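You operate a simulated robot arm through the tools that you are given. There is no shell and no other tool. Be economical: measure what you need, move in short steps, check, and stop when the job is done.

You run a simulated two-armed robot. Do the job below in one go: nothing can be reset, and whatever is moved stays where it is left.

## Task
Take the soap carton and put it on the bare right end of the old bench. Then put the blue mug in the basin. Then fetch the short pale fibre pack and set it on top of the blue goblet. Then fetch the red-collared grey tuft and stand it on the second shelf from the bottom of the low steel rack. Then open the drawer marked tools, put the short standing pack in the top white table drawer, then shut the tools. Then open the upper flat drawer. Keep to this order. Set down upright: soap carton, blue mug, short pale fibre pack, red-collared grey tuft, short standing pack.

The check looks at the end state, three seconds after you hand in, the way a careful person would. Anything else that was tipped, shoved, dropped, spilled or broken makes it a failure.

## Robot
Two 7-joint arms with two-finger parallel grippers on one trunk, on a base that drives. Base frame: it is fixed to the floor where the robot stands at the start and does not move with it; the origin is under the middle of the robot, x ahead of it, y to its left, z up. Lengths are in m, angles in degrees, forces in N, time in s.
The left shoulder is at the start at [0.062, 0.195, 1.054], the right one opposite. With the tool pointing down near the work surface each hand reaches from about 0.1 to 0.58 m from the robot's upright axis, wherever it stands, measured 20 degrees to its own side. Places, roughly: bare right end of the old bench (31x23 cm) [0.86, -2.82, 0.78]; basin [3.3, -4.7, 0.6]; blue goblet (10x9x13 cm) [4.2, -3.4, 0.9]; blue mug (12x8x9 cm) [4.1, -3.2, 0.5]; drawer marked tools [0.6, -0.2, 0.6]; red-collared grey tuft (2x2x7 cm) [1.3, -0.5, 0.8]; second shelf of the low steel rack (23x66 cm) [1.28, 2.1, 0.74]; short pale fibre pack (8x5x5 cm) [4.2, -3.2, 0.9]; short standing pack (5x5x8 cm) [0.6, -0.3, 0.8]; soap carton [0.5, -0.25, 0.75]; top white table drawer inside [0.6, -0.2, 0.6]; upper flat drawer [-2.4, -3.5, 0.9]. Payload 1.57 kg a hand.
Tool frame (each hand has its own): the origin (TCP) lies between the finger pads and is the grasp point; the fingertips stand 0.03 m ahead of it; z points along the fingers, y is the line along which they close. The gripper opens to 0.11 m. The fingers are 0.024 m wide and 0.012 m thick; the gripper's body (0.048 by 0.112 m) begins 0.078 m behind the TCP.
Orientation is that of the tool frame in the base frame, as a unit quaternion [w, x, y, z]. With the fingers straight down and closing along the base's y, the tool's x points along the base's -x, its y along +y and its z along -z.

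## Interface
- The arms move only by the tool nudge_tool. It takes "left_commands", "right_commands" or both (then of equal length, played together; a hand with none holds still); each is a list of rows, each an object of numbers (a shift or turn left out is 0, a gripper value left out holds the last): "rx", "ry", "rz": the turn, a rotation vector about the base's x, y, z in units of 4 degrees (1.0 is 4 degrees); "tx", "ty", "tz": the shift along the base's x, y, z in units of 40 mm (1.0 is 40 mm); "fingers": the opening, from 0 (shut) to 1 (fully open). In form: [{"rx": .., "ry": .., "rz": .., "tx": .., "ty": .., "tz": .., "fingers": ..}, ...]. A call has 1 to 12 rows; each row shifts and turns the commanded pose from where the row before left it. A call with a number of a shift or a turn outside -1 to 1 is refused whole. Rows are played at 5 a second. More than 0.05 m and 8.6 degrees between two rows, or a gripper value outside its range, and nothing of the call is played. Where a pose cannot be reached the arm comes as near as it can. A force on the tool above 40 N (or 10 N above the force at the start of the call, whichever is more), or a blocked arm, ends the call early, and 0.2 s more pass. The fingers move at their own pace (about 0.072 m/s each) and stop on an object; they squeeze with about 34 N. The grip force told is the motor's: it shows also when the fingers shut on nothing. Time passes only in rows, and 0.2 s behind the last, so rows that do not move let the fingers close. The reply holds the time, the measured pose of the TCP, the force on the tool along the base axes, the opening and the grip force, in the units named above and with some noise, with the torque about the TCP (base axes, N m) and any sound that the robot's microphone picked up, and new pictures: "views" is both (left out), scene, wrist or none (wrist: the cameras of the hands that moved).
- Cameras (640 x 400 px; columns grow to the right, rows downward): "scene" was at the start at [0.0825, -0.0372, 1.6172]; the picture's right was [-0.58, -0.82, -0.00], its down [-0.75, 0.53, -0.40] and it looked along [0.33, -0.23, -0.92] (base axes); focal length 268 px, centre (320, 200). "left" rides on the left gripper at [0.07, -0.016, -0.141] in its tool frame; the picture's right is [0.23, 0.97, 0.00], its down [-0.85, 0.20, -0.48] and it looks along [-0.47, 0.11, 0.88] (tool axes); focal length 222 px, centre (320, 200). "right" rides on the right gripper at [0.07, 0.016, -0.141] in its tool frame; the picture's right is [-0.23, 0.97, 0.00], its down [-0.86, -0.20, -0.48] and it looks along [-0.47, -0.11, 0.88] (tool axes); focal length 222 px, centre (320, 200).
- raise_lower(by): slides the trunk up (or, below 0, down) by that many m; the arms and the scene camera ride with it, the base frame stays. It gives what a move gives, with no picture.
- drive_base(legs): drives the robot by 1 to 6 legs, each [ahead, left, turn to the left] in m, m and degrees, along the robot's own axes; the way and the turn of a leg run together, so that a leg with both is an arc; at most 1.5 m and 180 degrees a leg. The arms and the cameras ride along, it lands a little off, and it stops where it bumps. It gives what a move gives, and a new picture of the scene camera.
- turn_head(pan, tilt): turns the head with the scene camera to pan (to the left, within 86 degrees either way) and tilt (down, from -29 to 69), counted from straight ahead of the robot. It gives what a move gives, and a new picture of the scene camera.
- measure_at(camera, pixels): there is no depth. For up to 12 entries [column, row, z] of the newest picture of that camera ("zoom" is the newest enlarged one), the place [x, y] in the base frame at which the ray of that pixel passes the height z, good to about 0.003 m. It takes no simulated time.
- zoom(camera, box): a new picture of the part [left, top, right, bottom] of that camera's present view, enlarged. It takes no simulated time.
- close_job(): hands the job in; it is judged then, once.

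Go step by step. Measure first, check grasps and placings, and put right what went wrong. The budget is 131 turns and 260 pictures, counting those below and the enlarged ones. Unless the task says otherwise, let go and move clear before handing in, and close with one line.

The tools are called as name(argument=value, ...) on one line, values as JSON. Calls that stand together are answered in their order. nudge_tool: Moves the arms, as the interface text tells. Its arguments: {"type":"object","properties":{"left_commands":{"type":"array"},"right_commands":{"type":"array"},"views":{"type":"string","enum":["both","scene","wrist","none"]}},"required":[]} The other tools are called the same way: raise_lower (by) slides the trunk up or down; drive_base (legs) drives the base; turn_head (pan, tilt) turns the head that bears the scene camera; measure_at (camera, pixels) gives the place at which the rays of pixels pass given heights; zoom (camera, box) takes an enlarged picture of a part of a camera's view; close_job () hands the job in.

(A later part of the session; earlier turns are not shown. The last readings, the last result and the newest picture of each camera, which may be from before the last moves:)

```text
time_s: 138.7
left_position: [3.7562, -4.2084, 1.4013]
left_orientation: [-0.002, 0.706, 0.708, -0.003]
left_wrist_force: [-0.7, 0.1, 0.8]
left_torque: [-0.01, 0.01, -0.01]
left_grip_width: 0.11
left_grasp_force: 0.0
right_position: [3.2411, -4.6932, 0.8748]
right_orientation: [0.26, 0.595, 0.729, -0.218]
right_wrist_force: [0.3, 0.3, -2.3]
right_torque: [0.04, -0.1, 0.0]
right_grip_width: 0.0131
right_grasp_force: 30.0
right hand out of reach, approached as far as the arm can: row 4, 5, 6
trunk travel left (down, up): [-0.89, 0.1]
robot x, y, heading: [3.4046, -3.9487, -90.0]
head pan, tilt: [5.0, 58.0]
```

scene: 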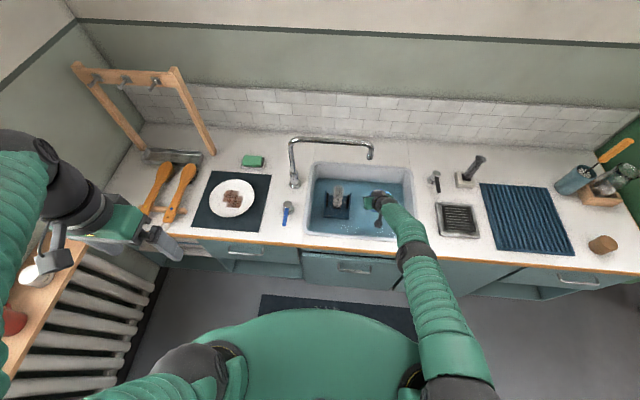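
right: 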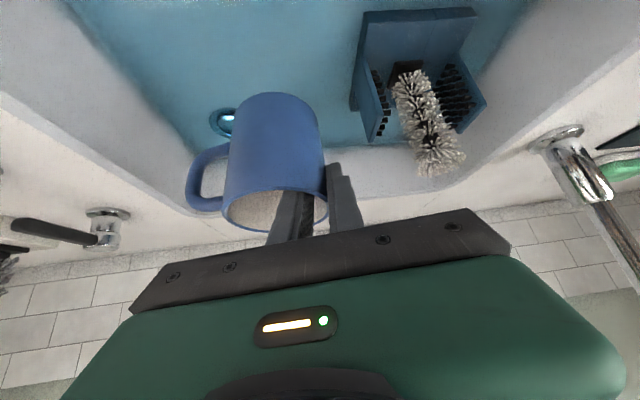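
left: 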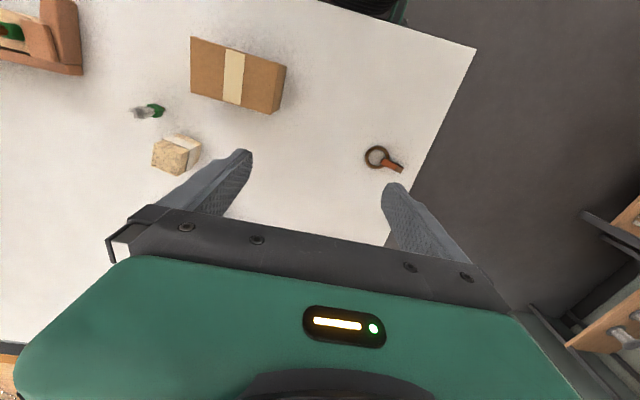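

Arm is at its reach limit from above; lower with the trunk instead: 6 cm, then check force.

raise_lower(by=-0.065)

raise_lower(by=-0.015)

zoom(camera="right", box=[0, 0, 640, 400])

```text
time_s: 139.8
left_position: [3.7571, -4.2066, 1.3356]
left_orientation: [0.0, 0.707, 0.708, -0.004]
left_wrist_force: [1.0, -0.6, -0.1]
left_torque: [-0.03, -0.02, 0.01]
left_grip_width: 0.1102
left_grasp_force: 0.0
right_position: [3.2417, -4.6909, 0.812]
right_orientation: [0.258, 0.595, 0.729, -0.219]
right_wrist_force: [-0.4, -0.6, -2.1]
right_torque: [0.04, -0.08, -0.01]
right_grip_width: 0.013
right_grasp_force: 29.9
trunk travel left (down, up): [-0.825, 0.165]
robot x, y, heading: [3.4066, -3.9484, -90.0]
head pan, tilt: [5.0, 58.0]
```

```text
time_s: 140.4
left_position: [3.7574, -4.2073, 1.3205]
left_orientation: [-0.001, 0.707, 0.708, -0.003]
left_wrist_force: [-0.4, -0.2, 0.3]
left_torque: [0.0, -0.02, -0.01]
left_grip_width: 0.11
left_grasp_force: 0.0
right_position: [3.2411, -4.6908, 0.7965]
right_orientation: [0.259, 0.594, 0.73, -0.217]
right_wrist_force: [-0.2, 0.5, -3.0]
right_torque: [0.04, -0.08, 0.0]
right_grip_width: 0.0133
right_grasp_force: 30.1
trunk travel left (down, up): [-0.81, 0.18]
robot x, y, heading: [3.4043, -3.9468, -90.0]
head pan, tilt: [5.0, 58.0]
```

```text
1.00 times, centred on (320, 200) of right (not enlarged: the box is as wide or as high as the picture)
```

zoom: 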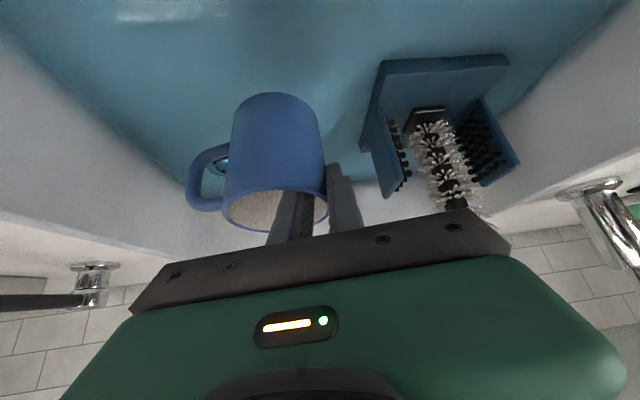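

Shift another 2 cm from the stand and lower by small arm steps until contact.

nudge_tool(right_commands=[{"tx": -0.3}, {"tx": -0.2}, {"tz": -0.06}, {"tz": -0.06}, {"tz": -0.06}, {"tz": -0.06}], views="wrist")

```text
time_s: 141.8
left_position: [3.756, -4.2077, 1.3206]
left_orientation: [-0.001, 0.707, 0.708, -0.004]
left_wrist_force: [-0.1, 0.3, 0.8]
left_torque: [0.01, 0.0, -0.02]
left_grip_width: 0.11
left_grasp_force: 0.0
right_position: [3.2152, -4.691, 0.7913]
right_orientation: [0.262, 0.593, 0.729, -0.221]
right_wrist_force: [0.1, -0.8, -3.3]
right_torque: [0.05, -0.12, 0.01]
right_grip_width: 0.0132
right_grasp_force: 30.4
right hand out of reach, approached as far as the arm can: row 4, 5
trunk travel left (down, up): [-0.81, 0.18]
robot x, y, heading: [3.405, -3.949, -90.2]
head pan, tilt: [5.0, 58.0]
```

right: 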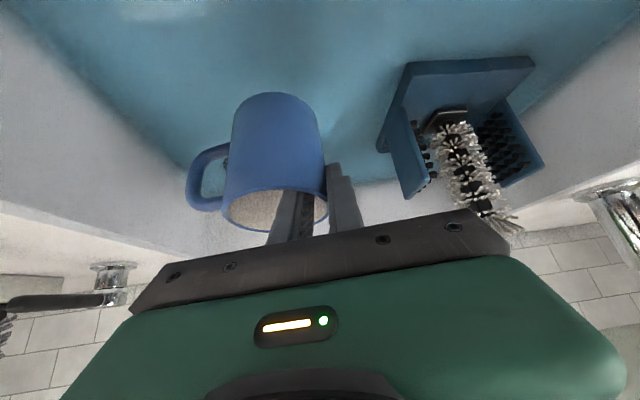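

raise_lower(by=-0.008)

raise_lower(by=-0.006)

```text
time_s: 142.4
left_position: [3.7572, -4.2091, 1.3136]
left_orientation: [-0.001, 0.706, 0.708, -0.003]
left_wrist_force: [0.6, -0.3, -0.1]
left_torque: [0.01, 0.01, -0.01]
left_grip_width: 0.1101
left_grasp_force: 0.0
right_position: [3.2158, -4.6917, 0.782]
right_orientation: [0.261, 0.593, 0.729, -0.222]
right_wrist_force: [0.1, 0.0, -3.6]
right_torque: [0.04, -0.12, 0.0]
right_grip_width: 0.0129
right_grasp_force: 29.4
trunk travel left (down, up): [-0.802, 0.188]
robot x, y, heading: [3.4045, -3.9517, -89.9]
head pan, tilt: [5.0, 58.0]
```

```text
time_s: 142.9
left_position: [3.757, -4.2079, 1.307]
left_orientation: [-0.001, 0.706, 0.708, -0.003]
left_wrist_force: [0.2, -0.1, 0.8]
left_torque: [-0.01, -0.01, -0.04]
left_grip_width: 0.1099
left_grasp_force: 0.1
right_position: [3.2156, -4.6911, 0.7766]
right_orientation: [0.261, 0.593, 0.728, -0.221]
right_wrist_force: [0.5, 0.2, -3.8]
right_torque: [0.07, -0.12, -0.03]
right_grip_width: 0.0131
right_grasp_force: 29.6
trunk travel left (down, up): [-0.796, 0.194]
robot x, y, heading: [3.4032, -3.9472, -89.8]
head pan, tilt: [5.0, 58.0]
```

raise_lower(by=-0.008)

raise_lower(by=-0.007)

raise_lower(by=-0.006)

zoom(camera="scene", box=[280, 130, 460, 260])

```text
time_s: 143.5
left_position: [3.7563, -4.208, 1.2992]
left_orientation: [-0.001, 0.706, 0.708, -0.004]
left_wrist_force: [-0.3, 0.3, -0.3]
left_torque: [-0.03, -0.01, 0.0]
left_grip_width: 0.1101
left_grasp_force: 0.2
right_position: [3.2147, -4.6915, 0.7679]
right_orientation: [0.261, 0.593, 0.728, -0.222]
right_wrist_force: [0.0, 0.4, -2.4]
right_torque: [0.04, -0.1, -0.03]
right_grip_width: 0.013
right_grasp_force: 30.0
trunk travel left (down, up): [-0.788, 0.202]
robot x, y, heading: [3.4059, -3.9454, -89.8]
head pan, tilt: [5.0, 58.0]
```

```text
time_s: 144.0
left_position: [3.7566, -4.2079, 1.2929]
left_orientation: [-0.001, 0.706, 0.708, -0.003]
left_wrist_force: [-0.8, 0.1, -1.0]
left_torque: [-0.02, -0.01, 0.0]
left_grip_width: 0.1099
left_grasp_force: 0.2
right_position: [3.2155, -4.6906, 0.7631]
right_orientation: [0.261, 0.593, 0.729, -0.221]
right_wrist_force: [-0.2, -0.9, -2.9]
right_torque: [0.04, -0.08, -0.02]
right_grip_width: 0.0131
right_grasp_force: 29.8
trunk travel left (down, up): [-0.781, 0.209]
robot x, y, heading: [3.4037, -3.9487, -89.8]
head pan, tilt: [5.0, 58.0]
```

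```text
time_s: 144.6
left_position: [3.7567, -4.2074, 1.2862]
left_orientation: [-0.001, 0.707, 0.707, -0.003]
left_wrist_force: [0.6, 0.3, -0.2]
left_torque: [0.0, -0.03, -0.02]
left_grip_width: 0.1099
left_grasp_force: 0.0
right_position: [3.2152, -4.6908, 0.7557]
right_orientation: [0.261, 0.594, 0.728, -0.221]
right_wrist_force: [0.1, 0.3, -3.5]
right_torque: [0.03, -0.1, 0.01]
right_grip_width: 0.0128
right_grasp_force: 29.7
trunk travel left (down, up): [-0.775, 0.215]
robot x, y, heading: [3.402, -3.9465, -90.1]
head pan, tilt: [5.0, 58.0]
```

```text
3.08 times, centred on (370, 195) of scene
```

zoom: 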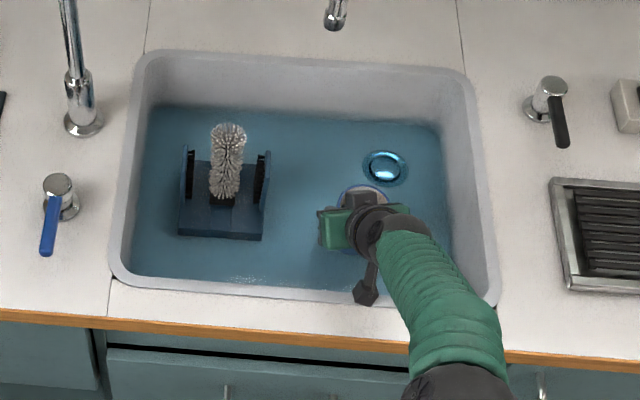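

measure_at(camera="zoom", pixels=[[386, 167, 0.72], [386, 167, 0.68], [386, 167, 0.64], [386, 167, 0.6], [366, 285, 0.82], [366, 300, 0.85], [222, 240, 0.64], [222, 240, 0.68]])

zoom(camera="right", box=[0, 0, 640, 400])

```text
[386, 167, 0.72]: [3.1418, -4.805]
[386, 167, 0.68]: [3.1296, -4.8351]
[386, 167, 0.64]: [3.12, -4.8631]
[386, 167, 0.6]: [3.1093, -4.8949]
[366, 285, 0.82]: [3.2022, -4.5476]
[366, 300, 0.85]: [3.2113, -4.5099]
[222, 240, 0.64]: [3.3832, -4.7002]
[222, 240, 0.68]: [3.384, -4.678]
```

```text
1.00 times, centred on (320, 200) of right (not enlarged: the box is as wide or as high as the picture)
```

zoom: 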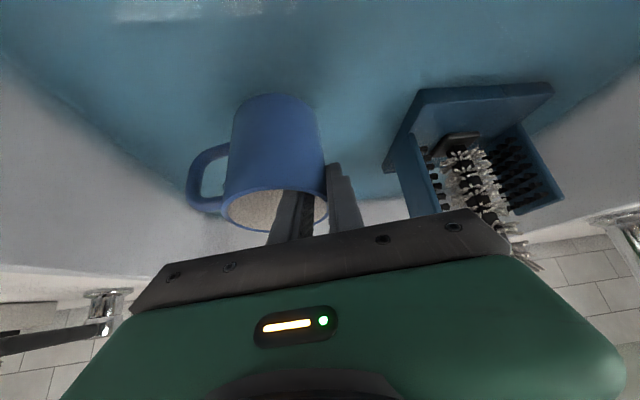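

measure_at(camera="zoom", pixels=[[415, 88, 0.72], [415, 88, 0.68], [415, 88, 0.64], [553, 84, 0.72], [553, 84, 0.68], [553, 84, 0.64]])

measure_at(camera="scene", pixels=[[352.2, 206, 0.72], [352.2, 206, 0.68], [352.2, 206, 0.64], [324, 205, 0.72], [324, 205, 0.68]])

```text
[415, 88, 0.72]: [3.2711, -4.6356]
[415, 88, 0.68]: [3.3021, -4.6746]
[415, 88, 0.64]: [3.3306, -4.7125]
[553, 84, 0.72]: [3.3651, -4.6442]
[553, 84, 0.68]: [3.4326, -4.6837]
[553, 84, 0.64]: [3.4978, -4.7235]
```

```text
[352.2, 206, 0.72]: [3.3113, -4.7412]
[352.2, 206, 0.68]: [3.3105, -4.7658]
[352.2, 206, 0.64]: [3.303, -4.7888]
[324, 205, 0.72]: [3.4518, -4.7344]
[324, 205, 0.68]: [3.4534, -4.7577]
```

The stand's base is near z≈0.68, so the floor is near 0.66; continue in 6 mm steps.

raise_lower(by=-0.006)

raise_lower(by=-0.005)

raise_lower(by=-0.005)

```text
time_s: 145.1
left_position: [3.7561, -4.2081, 1.2802]
left_orientation: [-0.001, 0.706, 0.708, -0.004]
left_wrist_force: [-0.6, 0.4, 0.1]
left_torque: [0.0, -0.01, 0.0]
left_grip_width: 0.1098
left_grasp_force: 0.0
right_position: [3.215, -4.6908, 0.7503]
right_orientation: [0.26, 0.593, 0.729, -0.221]
right_wrist_force: [0.0, 0.2, -2.2]
right_torque: [0.04, -0.09, -0.01]
right_grip_width: 0.013
right_grasp_force: 29.5
trunk travel left (down, up): [-0.769, 0.221]
robot x, y, heading: [3.4048, -3.9473, -90.0]
head pan, tilt: [5.0, 58.0]
```

```text
time_s: 145.7
left_position: [3.7566, -4.2079, 1.2751]
left_orientation: [-0.001, 0.706, 0.708, -0.003]
left_wrist_force: [-0.4, 0.5, 0.3]
left_torque: [0.0, 0.0, 0.03]
left_grip_width: 0.11
left_grasp_force: 0.0
right_position: [3.2164, -4.6901, 0.7455]
right_orientation: [0.261, 0.593, 0.729, -0.221]
right_wrist_force: [1.3, -0.2, -2.3]
right_torque: [0.06, -0.08, 0.0]
right_grip_width: 0.0129
right_grasp_force: 30.0
trunk travel left (down, up): [-0.764, 0.226]
robot x, y, heading: [3.4023, -3.9487, -90.0]
head pan, tilt: [5.0, 58.0]
```

```text
time_s: 146.2
left_position: [3.7578, -4.2073, 1.2701]
left_orientation: [-0.001, 0.707, 0.708, -0.003]
left_wrist_force: [-0.9, 0.3, 0.3]
left_torque: [-0.04, 0.01, 0.01]
left_grip_width: 0.1101
left_grasp_force: 0.2
right_position: [3.2164, -4.6915, 0.7407]
right_orientation: [0.261, 0.594, 0.728, -0.222]
right_wrist_force: [-1.1, 0.2, -1.5]
right_torque: [0.04, -0.05, 0.01]
right_grip_width: 0.013
right_grasp_force: 30.0
trunk travel left (down, up): [-0.759, 0.231]
robot x, y, heading: [3.4071, -3.951, -90.1]
head pan, tilt: [5.0, 58.0]
```

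raise_lower(by=-0.005)

raise_lower(by=-0.004)

zoom(camera="right", box=[0, 0, 640, 400])

```text
time_s: 146.8
left_position: [3.7577, -4.2074, 1.2652]
left_orientation: [0.0, 0.707, 0.707, -0.003]
left_wrist_force: [-0.5, 0.0, 0.0]
left_torque: [0.0, 0.02, 0.0]
left_grip_width: 0.1101
left_grasp_force: 0.0
right_position: [3.2162, -4.6899, 0.7352]
right_orientation: [0.261, 0.593, 0.729, -0.222]
right_wrist_force: [-0.6, -0.2, -1.2]
right_torque: [-0.02, -0.05, -0.02]
right_grip_width: 0.0128
right_grasp_force: 30.0
trunk travel left (down, up): [-0.754, 0.236]
robot x, y, heading: [3.4052, -3.9483, -89.9]
head pan, tilt: [5.0, 58.0]
```

```text
time_s: 147.3
left_position: [3.7563, -4.2072, 1.2599]
left_orientation: [-0.001, 0.707, 0.708, -0.003]
left_wrist_force: [-0.2, 0.0, 0.8]
left_torque: [-0.01, -0.03, -0.01]
left_grip_width: 0.11
left_grasp_force: 0.1
right_position: [3.2157, -4.6908, 0.7309]
right_orientation: [0.26, 0.594, 0.728, -0.221]
right_wrist_force: [0.1, 0.4, -1.7]
right_torque: [0.05, -0.03, -0.01]
right_grip_width: 0.0128
right_grasp_force: 30.0
trunk travel left (down, up): [-0.75, 0.24]
robot x, y, heading: [3.4068, -3.9481, -89.8]
head pan, tilt: [5.0, 58.0]
```

```text
1.00 times, centred on (320, 200) of right (not enlarged: the box is as wide or as high as the picture)
```

zoom: 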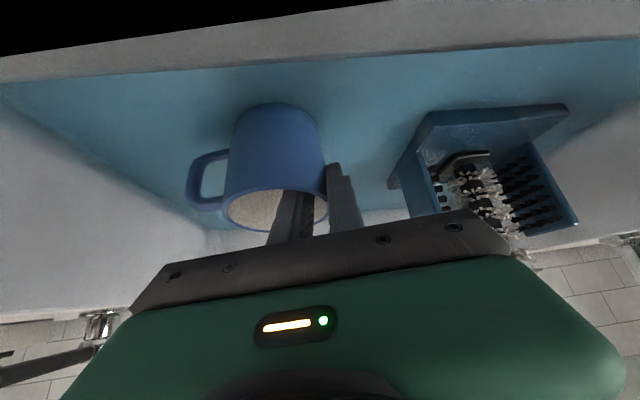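

The wrist camera is close to the basin's front wall; creep forward 3 cm and continue down.

drive_base(legs=[[0.03, 0, 0]])

raise_lower(by=-0.008)

zoom(camera="right", box=[0, 0, 640, 400])

```text
time_s: 148.1
left_position: [3.7565, -4.2312, 1.2623]
left_orientation: [0.002, 0.706, 0.708, -0.005]
left_wrist_force: [-0.5, 0.5, 1.2]
left_torque: [-0.02, -0.06, 0.0]
left_grip_width: 0.11
left_grasp_force: 0.0
right_position: [3.2151, -4.7159, 0.7346]
right_orientation: [0.262, 0.594, 0.727, -0.223]
right_wrist_force: [-0.5, 1.1, -1.2]
right_torque: [-0.01, -0.07, -0.04]
right_grip_width: 0.0131
right_grasp_force: 29.9
trunk travel left (down, up): [-0.75, 0.24]
robot x, y, heading: [3.4013, -3.9774, -90.2]
head pan, tilt: [5.0, 58.0]
```

scene: 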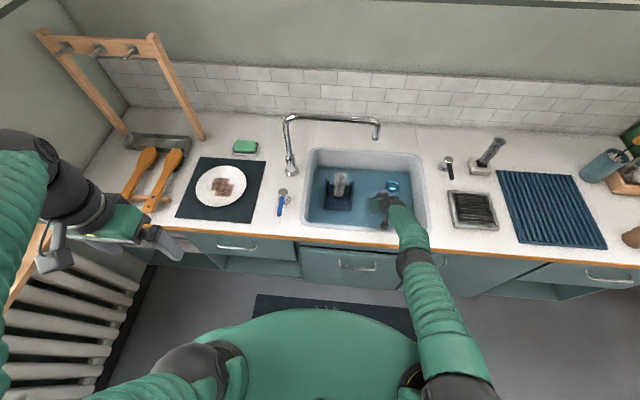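

```text
time_s: 148.7
left_position: [3.7571, -4.2367, 1.2549]
left_orientation: [0.0, 0.706, 0.708, -0.003]
left_wrist_force: [0.1, 0.1, -0.8]
left_torque: [0.02, 0.01, 0.03]
left_grip_width: 0.1099
left_grasp_force: 0.0
right_position: [3.2148, -4.7245, 0.7276]
right_orientation: [0.262, 0.592, 0.728, -0.224]
right_wrist_force: [-3.4, -18.8, 26.6]
right_torque: [5.53, 0.3, 0.92]
right_grip_width: 0.013
right_grasp_force: 29.7
trunk travel left (down, up): [-0.742, 0.248]
robot x, y, heading: [3.4027, -3.9802, -89.8]
head pan, tilt: [5.0, 58.0]
```

```text
1.00 times, centred on (320, 200) of right (not enlarged: the box is as wide or as high as the picture)
```

zoom: 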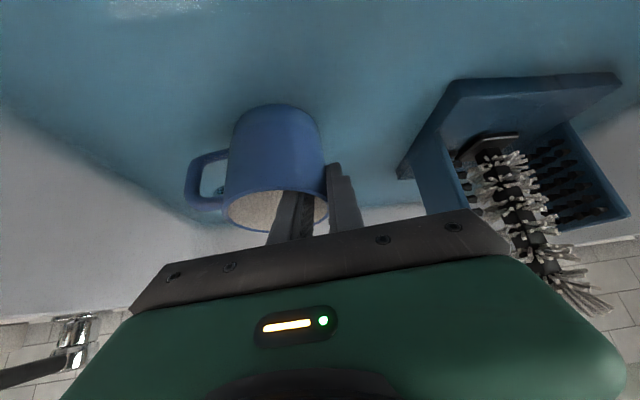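

The wrist touches the basin's front rim (torque says contact ~0.18 m behind the TCP). Raise 1.5 cm, extend the arm 4.5 cm deeper, then lower.

nudge_tool(right_commands=[{"tz": 0.3}, {"ty": -0.3, "tz": 0.1}, {"ty": -0.4}, {"ty": -0.4}, {}], views="both")

```text
time_s: 149.9
left_position: [3.7552, -4.236, 1.2527]
left_orientation: [0.001, 0.707, 0.708, -0.003]
left_wrist_force: [0.2, -0.9, 0.8]
left_torque: [0.02, 0.0, 0.02]
left_grip_width: 0.1102
left_grasp_force: 0.0
right_position: [3.2157, -4.7266, 0.7374]
right_orientation: [0.261, 0.593, 0.728, -0.222]
right_wrist_force: [-0.5, -0.3, -1.3]
right_torque: [0.01, -0.07, 0.01]
right_grip_width: 0.0126
right_grasp_force: 30.1
right hand out of reach, approached as far as the arm can: row 2, 3, 4
trunk travel left (down, up): [-0.742, 0.248]
robot x, y, heading: [3.4036, -3.9813, -89.9]
head pan, tilt: [5.0, 58.0]
```

scene: 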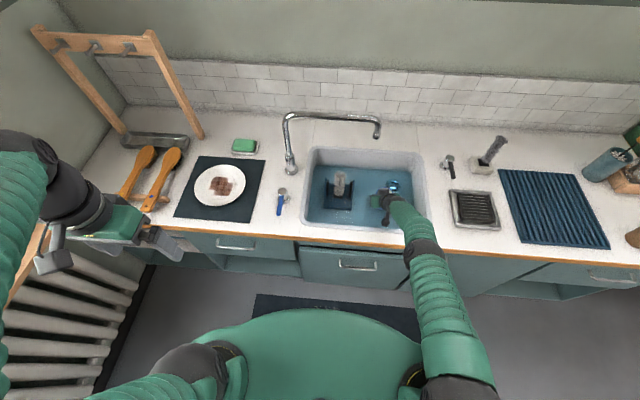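
right: 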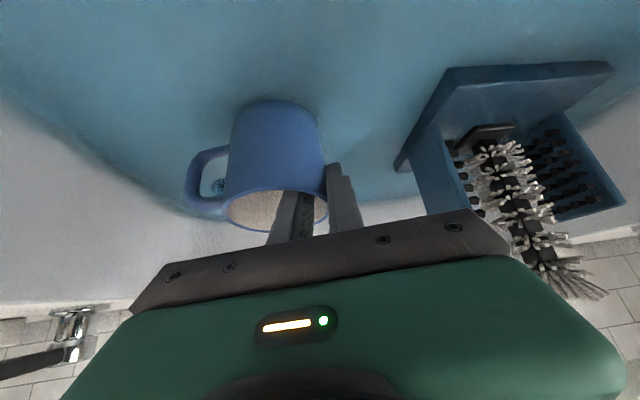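

measure_at(camera="right", pixels=[[217, 187, 0.7], [217, 187, 0.66], [217, 187, 0.62], [217, 187, 0.58], [443, 68, 0.68], [443, 68, 0.64], [443, 68, 0.6]])

measure_at(camera="scene", pixels=[[392, 186, 0.7], [392, 186, 0.66], [392, 186, 0.62], [392, 186, 0.58]])

zoom(camera="scene", box=[290, 140, 440, 240])

```text
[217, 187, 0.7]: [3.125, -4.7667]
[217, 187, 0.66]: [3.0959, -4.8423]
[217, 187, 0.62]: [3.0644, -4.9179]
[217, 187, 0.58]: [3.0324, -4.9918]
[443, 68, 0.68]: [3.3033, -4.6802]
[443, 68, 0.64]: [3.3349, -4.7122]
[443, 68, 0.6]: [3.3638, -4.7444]
```

```text
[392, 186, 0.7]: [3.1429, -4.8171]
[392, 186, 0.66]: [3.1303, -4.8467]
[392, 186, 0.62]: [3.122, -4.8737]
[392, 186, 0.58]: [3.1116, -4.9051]
```

```text
4.00 times, centred on (365, 190) of scene
```

zoom: 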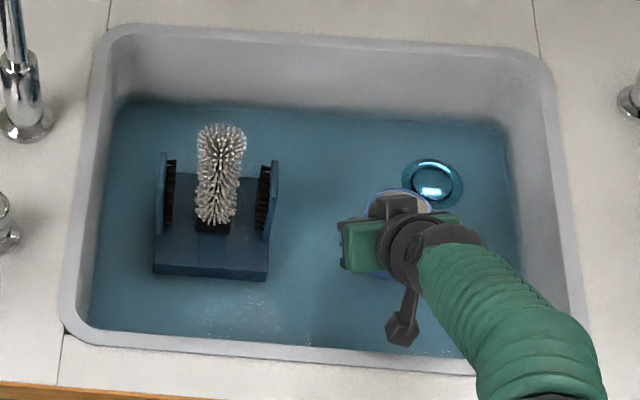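

Drain rays cross near z≈0.66, and the mug has tipped slightly in the grip since TCP≈0.745: it is standing on the floor. Release with a small ease up, then rise straight.

nudge_tool(right_commands=[{"tz": 0.1}, {"fingers": 0.35}, {"fingers": 0.4}, {}, {}], views="both")

```text
time_s: 151.1
left_position: [3.7565, -4.2361, 1.2534]
left_orientation: [0.0, 0.707, 0.707, -0.003]
left_wrist_force: [-0.2, -0.9, -0.7]
left_torque: [0.0, 0.0, -0.03]
left_grip_width: 0.1099
left_grasp_force: 0.0
right_position: [3.2166, -4.7259, 0.742]
right_orientation: [0.261, 0.594, 0.728, -0.222]
right_wrist_force: [0.2, -0.2, -0.4]
right_torque: [-0.04, 0.02, 0.01]
right_grip_width: 0.0441
right_grasp_force: 0.0
trunk travel left (down, up): [-0.742, 0.248]
robot x, y, heading: [3.4047, -3.9815, -90.0]
head pan, tilt: [5.0, 58.0]
```

scene: 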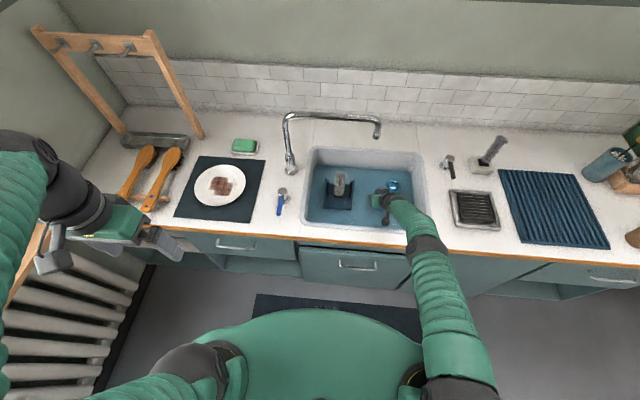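
right: 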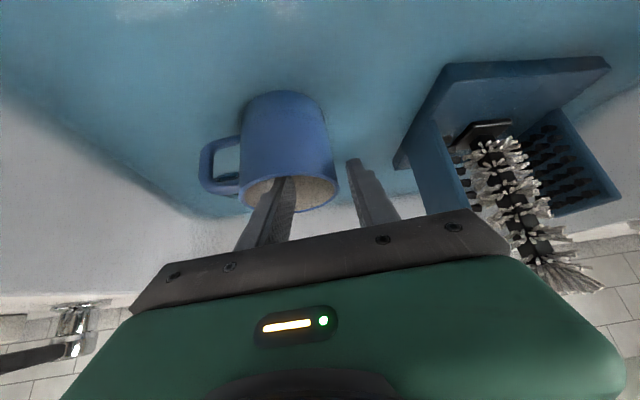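

Released; the mug stands on the floor. Rise out.

nudge_tool(right_commands=[{"tz": 0.3}, {"tz": 0.4}, {"tz": 0.5}, {"tz": 0.6}, {"tz": 0.8}, {"tz": 0.8}, {"tz": 0.8}, {"tz": 0.8}, {"ty": 0.7, "tz": 0.4}, {"ty": 0.8}, {"ty": 0.8}, {"ty": 0.8}])

```text
time_s: 153.7
left_position: [3.7553, -4.2349, 1.2538]
left_orientation: [0.0, 0.706, 0.708, -0.004]
left_wrist_force: [-0.3, -0.1, 0.4]
left_torque: [0.0, -0.05, 0.01]
left_grip_width: 0.1099
left_grasp_force: 0.0
right_position: [3.2171, -4.5995, 0.9585]
right_orientation: [0.261, 0.594, 0.728, -0.222]
right_wrist_force: [0.9, 1.0, 0.2]
right_torque: [0.01, -0.05, -0.02]
right_grip_width: 0.044
right_grasp_force: 0.1
trunk travel left (down, up): [-0.742, 0.248]
robot x, y, heading: [3.4049, -3.9773, -89.9]
head pan, tilt: [5.0, 58.0]
```

scene: 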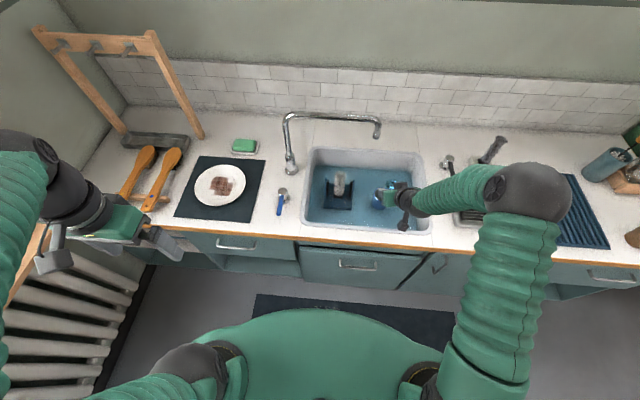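
right: 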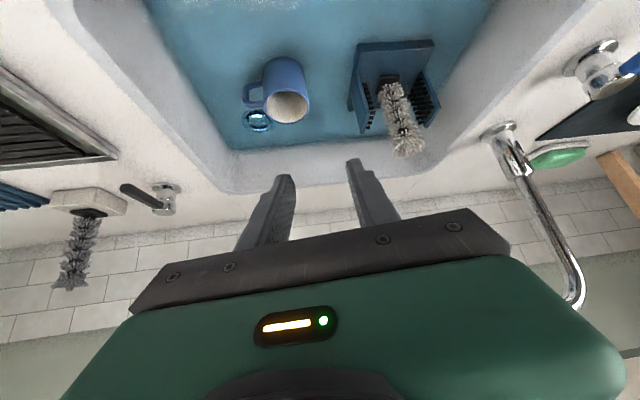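

Mug stands upright in the basin. Next the fibre pack: back away, raise a bit, turn to the shelf unit and square the hand.

drive_base(legs=[[-0.5, 0, 0], [0, 0, 90], [0.18, 0.33, 0]])

raise_lower(by=0.12)

nudge_tool(right_commands=[{"rz": -0.87, "fingers": 1}, {"rz": -0.87}, {"rz": -0.87}], views="both")

```text
time_s: 162.4
left_position: [3.8443, -2.801, 1.2546]
left_orientation: [0.003, 0.003, 1.0, -0.001]
left_wrist_force: [-0.6, 0.9, -1.1]
left_torque: [0.0, 0.0, 0.03]
left_grip_width: 0.1098
left_grasp_force: 0.0
right_position: [4.2066, -3.3422, 0.9586]
right_orientation: [0.343, -0.092, 0.935, 0.028]
right_wrist_force: [0.0, 0.8, 12.3]
right_torque: [-0.31, -0.16, 0.01]
right_grip_width: 0.0429
right_grasp_force: 0.1
trunk travel left (down, up): [-0.742, 0.248]
robot x, y, heading: [3.5812, -3.1482, -0.5]
head pan, tilt: [5.0, 58.0]
```

scene: 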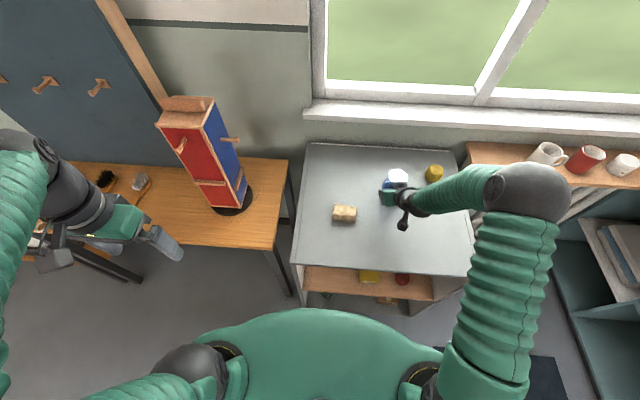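

```text
time_s: 163.9
left_position: [3.8472, -2.7998, 1.3736]
left_orientation: [0.002, 0.003, 1.0, -0.003]
left_wrist_force: [-0.1, -0.3, 0.0]
left_torque: [0.01, 0.04, -0.03]
left_grip_width: 0.1101
left_grasp_force: 0.0
right_position: [4.2071, -3.3421, 1.0784]
right_orientation: [0.342, -0.092, 0.935, 0.027]
right_wrist_force: [0.4, -0.8, 1.0]
right_torque: [-0.04, -0.03, -0.04]
right_grip_width: 0.0442
right_grasp_force: 0.0
trunk travel left (down, up): [-0.862, 0.128]
robot x, y, heading: [3.5864, -3.1496, -0.5]
head pan, tilt: [5.0, 58.0]
```

```text
time_s: 164.7
left_position: [3.846, -2.7983, 1.3737]
left_orientation: [0.001, 0.003, 1.0, -0.003]
left_wrist_force: [0.3, -0.2, 0.0]
left_torque: [-0.02, 0.01, 0.0]
left_grip_width: 0.1102
left_grasp_force: 0.1
right_position: [4.2085, -3.3394, 1.0793]
right_orientation: [0.343, -0.005, 0.939, -0.006]
right_wrist_force: [-0.3, -0.1, -1.2]
right_torque: [0.01, -0.04, 0.04]
right_grip_width: 0.1102
right_grasp_force: 0.1
trunk travel left (down, up): [-0.862, 0.128]
robot x, y, heading: [3.586, -3.1462, -0.4]
head pan, tilt: [5.0, 58.0]
```

scene: 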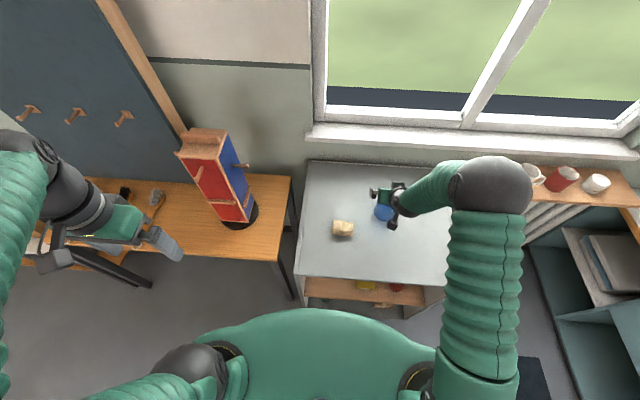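
right: 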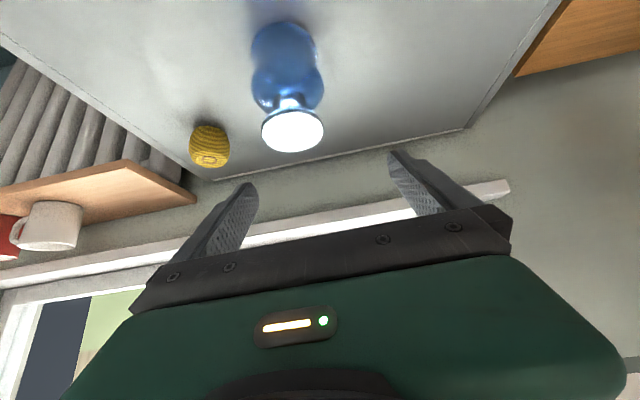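

The drive ended with the hand brushing something near the goblet (12 N); it still stands. Measure goblet and pack now.

measure_at(camera="right", pixels=[[293, 131, 0.97], [293, 131, 0.99], [262, 131, 0.98], [324, 131, 0.98], [285, 28, 0.86], [252, 50, 0.88], [318, 50, 0.88]])

measure_at(camera="scene", pixels=[[332, 235, 0.86], [355, 236, 0.86], [334, 222, 0.9], [354, 222, 0.9], [384, 219, 0.86], [295, 276, 0.85], [310, 164, 0.85]])

zoom(camera="scene", box=[290, 150, 450, 300])

```text
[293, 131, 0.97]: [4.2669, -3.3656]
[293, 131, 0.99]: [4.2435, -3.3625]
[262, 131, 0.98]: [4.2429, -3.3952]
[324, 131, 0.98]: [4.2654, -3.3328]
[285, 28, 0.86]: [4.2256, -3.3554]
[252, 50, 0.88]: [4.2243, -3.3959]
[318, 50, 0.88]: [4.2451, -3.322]
```

```text
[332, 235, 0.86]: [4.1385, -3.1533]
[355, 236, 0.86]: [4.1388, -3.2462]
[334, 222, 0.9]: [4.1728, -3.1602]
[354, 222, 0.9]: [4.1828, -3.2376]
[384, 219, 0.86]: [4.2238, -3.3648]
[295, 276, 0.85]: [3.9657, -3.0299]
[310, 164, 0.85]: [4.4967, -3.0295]
```

```text
2.67 times, centred on (370, 225) of scene
```

zoom: 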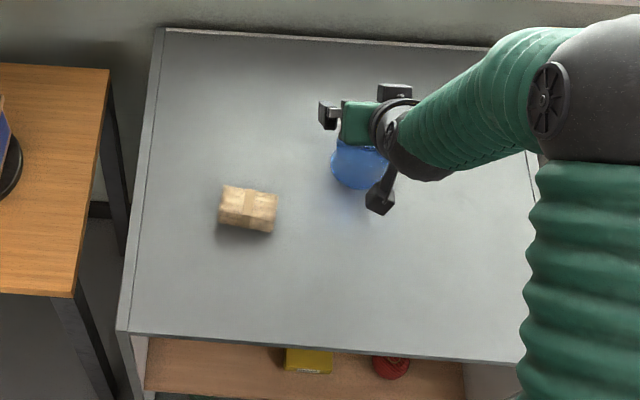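

The goblet got shoved to about (4.255,-3.364) from ≈(4.205,-3.435). I'll put it back first: retreat, lower and look.

nudge_tool(right_commands=[{"tx": -0.7}, {"tx": -0.7, "ty": -0.2}, {"tx": -0.7, "ty": -0.2}, {"tx": -0.7, "ty": -0.2}, {"tz": -0.7}, {"tz": -0.7}, {"tz": -0.7}, {"tz": -0.7}, {"tz": -0.7}])

```text
time_s: 166.7
left_position: [3.8483, -2.8003, 1.3732]
left_orientation: [0.001, 0.004, 1.0, -0.002]
left_wrist_force: [0.7, 0.5, 0.2]
left_torque: [0.0, 0.01, -0.03]
left_grip_width: 0.1098
left_grasp_force: 0.0
right_position: [4.0963, -3.3668, 0.9385]
right_orientation: [0.343, -0.005, 0.939, -0.006]
right_wrist_force: [-0.1, -1.1, -0.4]
right_torque: [-0.02, 0.01, 0.0]
right_grip_width: 0.11
right_grasp_force: 0.0
trunk travel left (down, up): [-0.862, 0.128]
robot x, y, heading: [3.5876, -3.1486, -0.6]
head pan, tilt: [5.0, 58.0]
```

scene: 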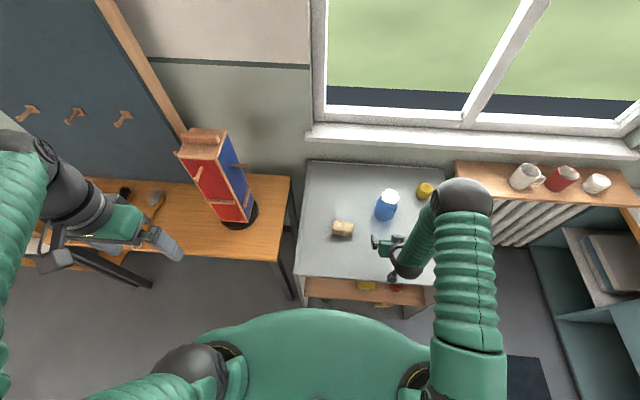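
right: 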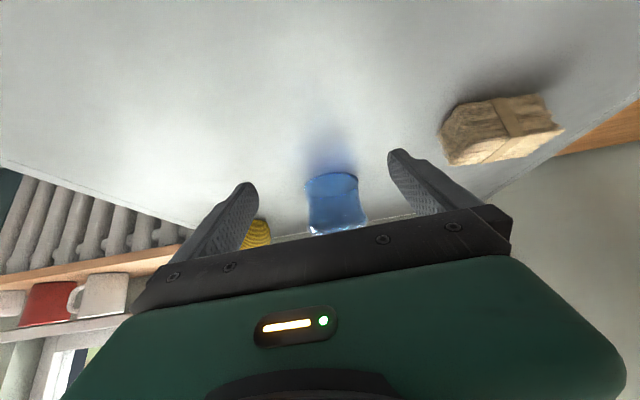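

measure_at(camera="right", pixels=[[333, 173, 0.85], [333, 173, 0.86], [305, 185, 0.87], [358, 178, 0.87], [443, 150, 0.85], [497, 165, 0.85], [540, 95, 0.85], [440, 130, 0.87]])

measure_at(camera="scene", pixels=[[385, 221, 0.85], [375, 210, 0.9], [398, 207, 0.9], [388, 195, 0.98], [424, 199, 0.85]])

zoom(camera="scene", box=[310, 160, 450, 260])

```text
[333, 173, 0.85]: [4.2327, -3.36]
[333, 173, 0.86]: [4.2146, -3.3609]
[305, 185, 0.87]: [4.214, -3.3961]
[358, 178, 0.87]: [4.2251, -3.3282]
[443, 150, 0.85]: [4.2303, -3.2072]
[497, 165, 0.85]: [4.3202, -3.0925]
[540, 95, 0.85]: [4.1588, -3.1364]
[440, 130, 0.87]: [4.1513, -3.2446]
```

```text
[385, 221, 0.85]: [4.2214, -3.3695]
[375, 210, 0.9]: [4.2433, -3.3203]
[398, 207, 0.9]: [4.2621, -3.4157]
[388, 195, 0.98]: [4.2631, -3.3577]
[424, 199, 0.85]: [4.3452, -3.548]
```

```text
4.00 times, centred on (380, 210) of scene
```

zoom: 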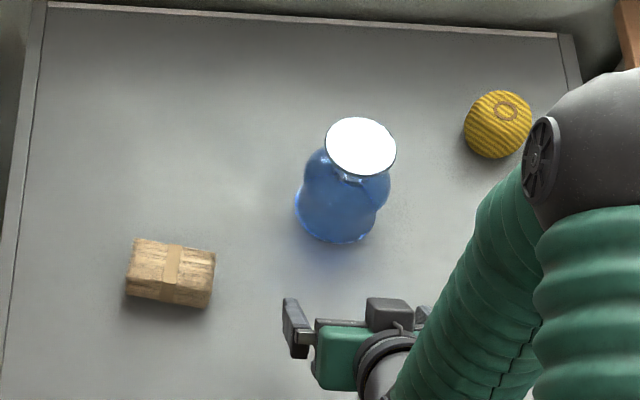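

Goblet now at ≈(4.262,-3.365); it belongs ≈(4.20,-3.432). Lower and straddle it.

nudge_tool(right_commands=[{"tz": -0.5}, {"tz": -0.5}, {"tx": 0.5}, {"tx": 0.5}, {"tx": 0.5}, {"tx": 0.5}, {"tx": 0.5}])

```text
time_s: 168.3
left_position: [3.8485, -2.7984, 1.3718]
left_orientation: [0.002, 0.004, 1.0, -0.002]
left_wrist_force: [0.5, 0.5, 0.1]
left_torque: [-0.03, -0.02, 0.03]
left_grip_width: 0.1097
left_grasp_force: 0.2
right_position: [4.1965, -3.3655, 0.899]
right_orientation: [0.342, -0.005, 0.94, -0.005]
right_wrist_force: [-0.7, -0.2, -0.4]
right_torque: [-0.01, -0.03, 0.01]
right_grip_width: 0.11
right_grasp_force: 0.0
trunk travel left (down, up): [-0.862, 0.128]
robot x, y, heading: [3.5844, -3.1471, -0.5]
head pan, tilt: [5.0, 58.0]
```

scene: 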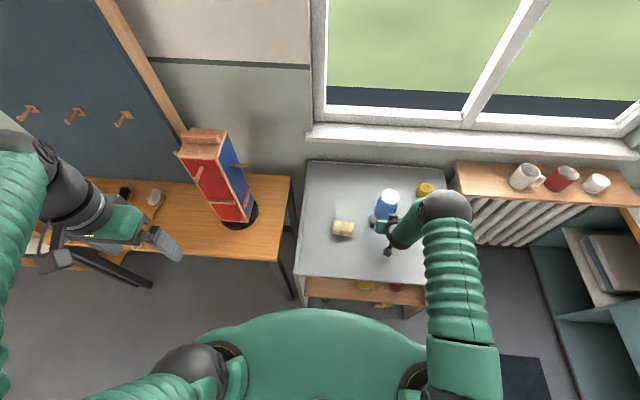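
right: 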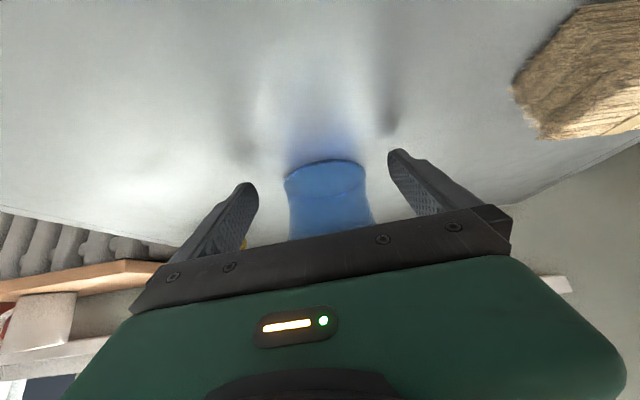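

Aligned between the fingers. Advance 4 cm and close.

nudge_tool(right_commands=[{"tx": 0.35}, {"tx": 0.35}, {"tx": 0.3}, {"fingers": 0.5}, {"fingers": 0.5}, {"fingers": 0.5}, {}], views="wrist")

```text
time_s: 169.9
left_position: [3.8463, -2.7984, 1.3735]
left_orientation: [0.002, 0.004, 1.0, -0.003]
left_wrist_force: [0.4, -0.1, 0.2]
left_torque: [0.0, 0.01, 0.03]
left_grip_width: 0.11
left_grasp_force: 0.0
right_position: [4.2358, -3.3654, 0.8992]
right_orientation: [0.344, -0.006, 0.939, -0.005]
right_wrist_force: [-2.5, 0.7, 2.7]
right_torque: [0.18, -0.12, 0.12]
right_grip_width: 0.0792
right_grasp_force: 34.2
trunk travel left (down, up): [-0.862, 0.128]
robot x, y, heading: [3.5898, -3.1475, -0.8]
head pan, tilt: [5.0, 58.0]
```

right: 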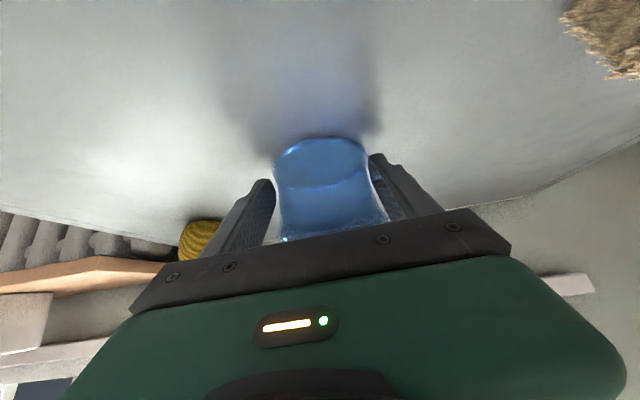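

Held at 0.079. Lift 8 mm, shift back (-0.063,-0.067), lower.

nudge_tool(right_commands=[{"tz": 0.1}, {"tz": 0.1}, {"tx": -0.2, "ty": -0.21}, {"tx": -0.23, "ty": -0.245}, {"tx": -0.23, "ty": -0.245}, {"tx": -0.23, "ty": -0.245}, {"tx": -0.23, "ty": -0.245}, {"tx": -0.23, "ty": -0.245}, {"tx": -0.22, "ty": -0.24}, {"tz": -0.08}, {"tz": -0.08}, {}], views="wrist")

```text
time_s: 172.5
left_position: [3.8462, -2.8003, 1.3736]
left_orientation: [0.001, 0.004, 1.0, -0.002]
left_wrist_force: [0.7, 0.7, -0.9]
left_torque: [0.01, -0.01, -0.03]
left_grip_width: 0.1098
left_grasp_force: 0.0
right_position: [4.1728, -3.4332, 0.9005]
right_orientation: [0.343, -0.006, 0.939, -0.005]
right_wrist_force: [0.6, -0.3, -2.9]
right_torque: [-0.01, 0.04, -0.01]
right_grip_width: 0.0791
right_grasp_force: 34.4
trunk travel left (down, up): [-0.862, 0.128]
robot x, y, heading: [3.5832, -3.1485, -0.5]
head pan, tilt: [5.0, 58.0]
```

right: 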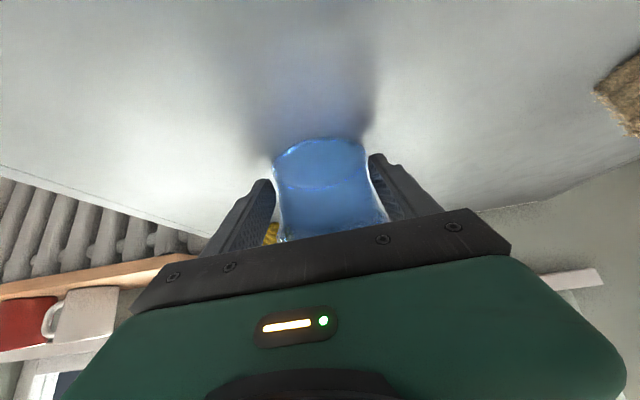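

Lower the last millimetres, release, and back straight off.

nudge_tool(right_commands=[{"tz": -0.05}, {"tz": -0.03}, {"fingers": 1}, {}, {}, {"tx": -0.4}, {"tx": -0.6}, {"tx": -0.7}, {"tx": -0.7}, {"tx": -0.6}, {"tz": 0.8}, {"tz": 0.8}])

```text
time_s: 175.1
left_position: [3.8467, -2.7992, 1.3743]
left_orientation: [0.002, 0.003, 1.0, -0.002]
left_wrist_force: [-1.0, -0.2, 0.2]
left_torque: [0.01, -0.01, 0.02]
left_grip_width: 0.1099
left_grasp_force: 0.0
right_position: [4.0513, -3.4331, 0.9626]
right_orientation: [0.344, -0.006, 0.939, -0.005]
right_wrist_force: [0.3, 0.3, 0.2]
right_torque: [0.0, 0.0, 0.05]
right_grip_width: 0.1099
right_grasp_force: 0.1
trunk travel left (down, up): [-0.862, 0.128]
robot x, y, heading: [3.586, -3.1457, -0.3]
head pan, tilt: [5.0, 58.0]
```

scene: 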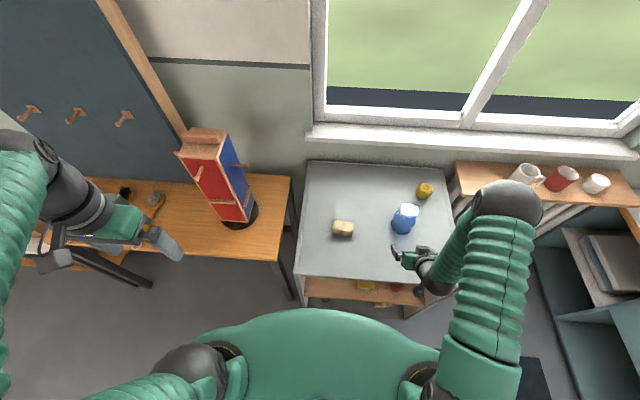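
right: 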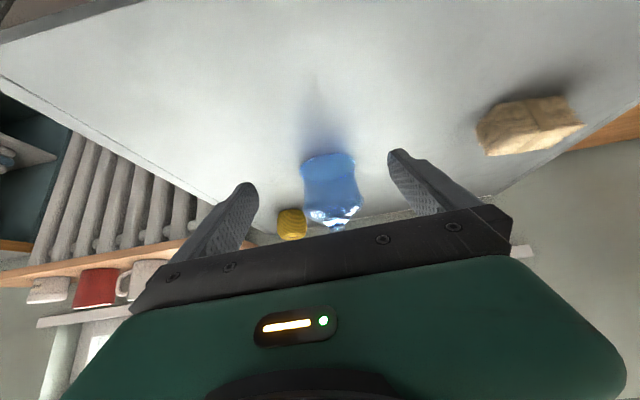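

Goblet is back near its place. Zoom to measure the goblet's top and the pack.

zoom(camera="scene", box=[315, 165, 455, 265])

measure_at(camera="right", pixels=[[328, 160, 0.85], [480, 128, 0.9], [567, 98, 0.9], [580, 125, 0.9], [488, 155, 0.9], [477, 125, 0.85]])

```text
4.00 times, centred on (385, 215) of scene
```

zoom: 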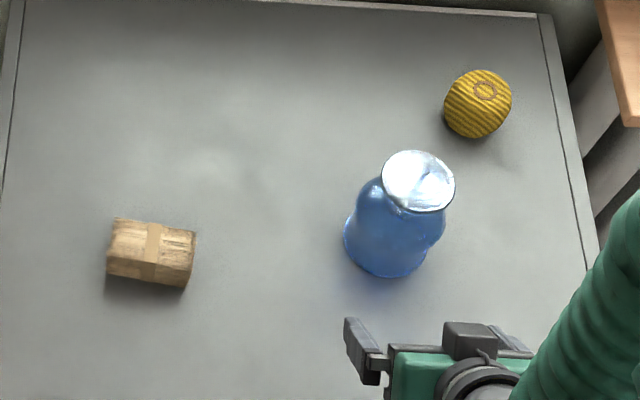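

```text
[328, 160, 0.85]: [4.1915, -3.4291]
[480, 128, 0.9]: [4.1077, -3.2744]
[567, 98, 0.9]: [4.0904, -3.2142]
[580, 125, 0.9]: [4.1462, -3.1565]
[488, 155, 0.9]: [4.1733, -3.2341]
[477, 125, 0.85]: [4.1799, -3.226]
```

measure_at(camera="zoom", pixels=[[388, 278, 0.85], [388, 278, 0.87], [418, 181, 0.98], [418, 181, 1.0], [117, 218, 0.9], [196, 232, 0.9], [110, 255, 0.9], [189, 267, 0.9], [185, 288, 0.85], [108, 276, 0.85]])

measure_at(camera="right", pixels=[[328, 160, 0.87], [477, 125, 0.87], [582, 123, 0.85], [582, 123, 0.87], [488, 155, 0.92], [333, 222, 0.98], [304, 210, 0.98], [363, 207, 0.98]])

```text
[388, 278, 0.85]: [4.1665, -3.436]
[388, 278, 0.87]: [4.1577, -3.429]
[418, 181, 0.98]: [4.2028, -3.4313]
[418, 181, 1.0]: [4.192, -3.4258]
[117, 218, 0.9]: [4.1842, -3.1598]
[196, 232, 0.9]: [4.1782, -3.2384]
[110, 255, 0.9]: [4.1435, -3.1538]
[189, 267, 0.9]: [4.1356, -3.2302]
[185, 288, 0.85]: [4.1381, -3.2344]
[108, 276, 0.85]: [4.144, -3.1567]
```

```text
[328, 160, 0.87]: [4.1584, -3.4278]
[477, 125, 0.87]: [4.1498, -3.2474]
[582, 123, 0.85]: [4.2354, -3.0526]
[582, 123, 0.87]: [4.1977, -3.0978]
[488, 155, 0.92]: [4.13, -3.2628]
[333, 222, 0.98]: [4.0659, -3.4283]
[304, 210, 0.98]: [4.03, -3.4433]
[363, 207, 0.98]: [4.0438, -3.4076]
```

Shelf top is z≈0.87, pack centre ≈(4.149,-3.193) rotated ≈-4°, goblet top z≈1.0. Move above the pack.

nudge_tool(right_commands=[{"ty": 0.9, "tz": 0.2, "rz": -0.55}, {"ty": 0.9, "tz": 0.2, "rz": -0.55}, {"ty": 0.9, "tz": 0.2}, {"ty": 0.9}, {"ty": 0.9}, {"ty": 0.9}, {"ty": 0.6}, {"tx": 0.8}, {"tx": 0.8}, {"tx": 0.8}])

```text
time_s: 177.3
left_position: [3.8464, -2.7988, 1.3733]
left_orientation: [0.002, 0.004, 1.0, -0.002]
left_wrist_force: [-0.8, -1.0, 0.3]
left_torque: [0.01, 0.01, -0.04]
left_grip_width: 0.1102
left_grasp_force: 0.2
right_position: [4.1489, -3.1912, 0.9874]
right_orientation: [0.343, 0.029, 0.939, -0.018]
right_wrist_force: [-0.3, -1.1, -0.6]
right_torque: [0.01, 0.0, 0.0]
right_grip_width: 0.1102
right_grasp_force: 0.0
trunk travel left (down, up): [-0.862, 0.128]
robot x, y, heading: [3.5866, -3.1467, -0.6]
head pan, tilt: [5.0, 58.0]
```

scene: 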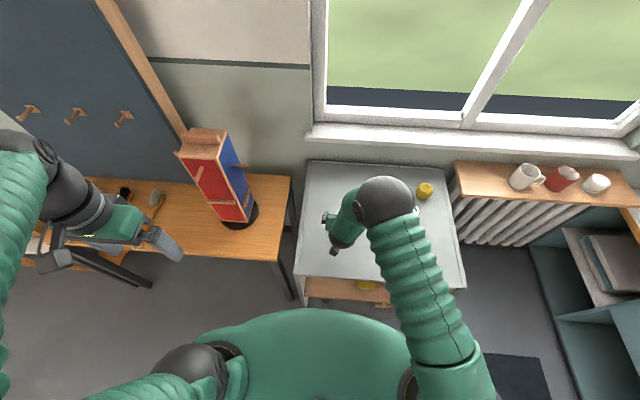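
right: 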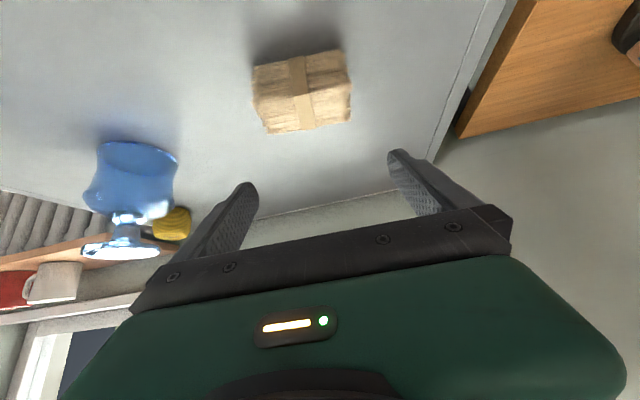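

measure_at(camera="right", pixels=[[253, 67, 0.87], [341, 50, 0.87], [267, 133, 0.92], [350, 120, 0.92], [254, 98, 0.92], [350, 85, 0.92]])

zoom(camera="right", box=[220, 30, 380, 150])

```text
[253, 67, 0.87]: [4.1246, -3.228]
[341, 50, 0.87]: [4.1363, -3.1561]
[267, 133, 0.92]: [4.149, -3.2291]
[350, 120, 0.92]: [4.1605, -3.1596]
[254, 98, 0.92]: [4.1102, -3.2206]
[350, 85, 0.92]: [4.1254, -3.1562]
```

```text
3.33 times, centred on (300, 90) of right
```

zoom: 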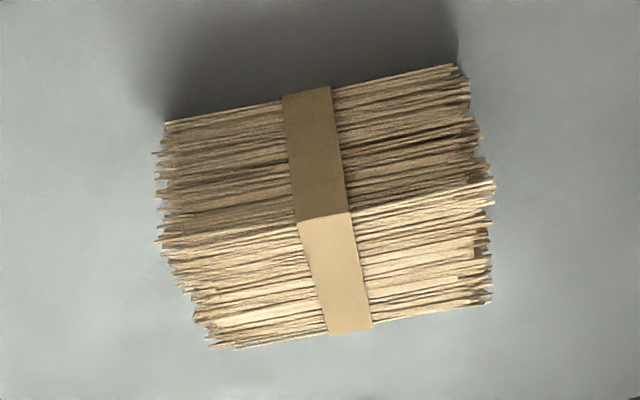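

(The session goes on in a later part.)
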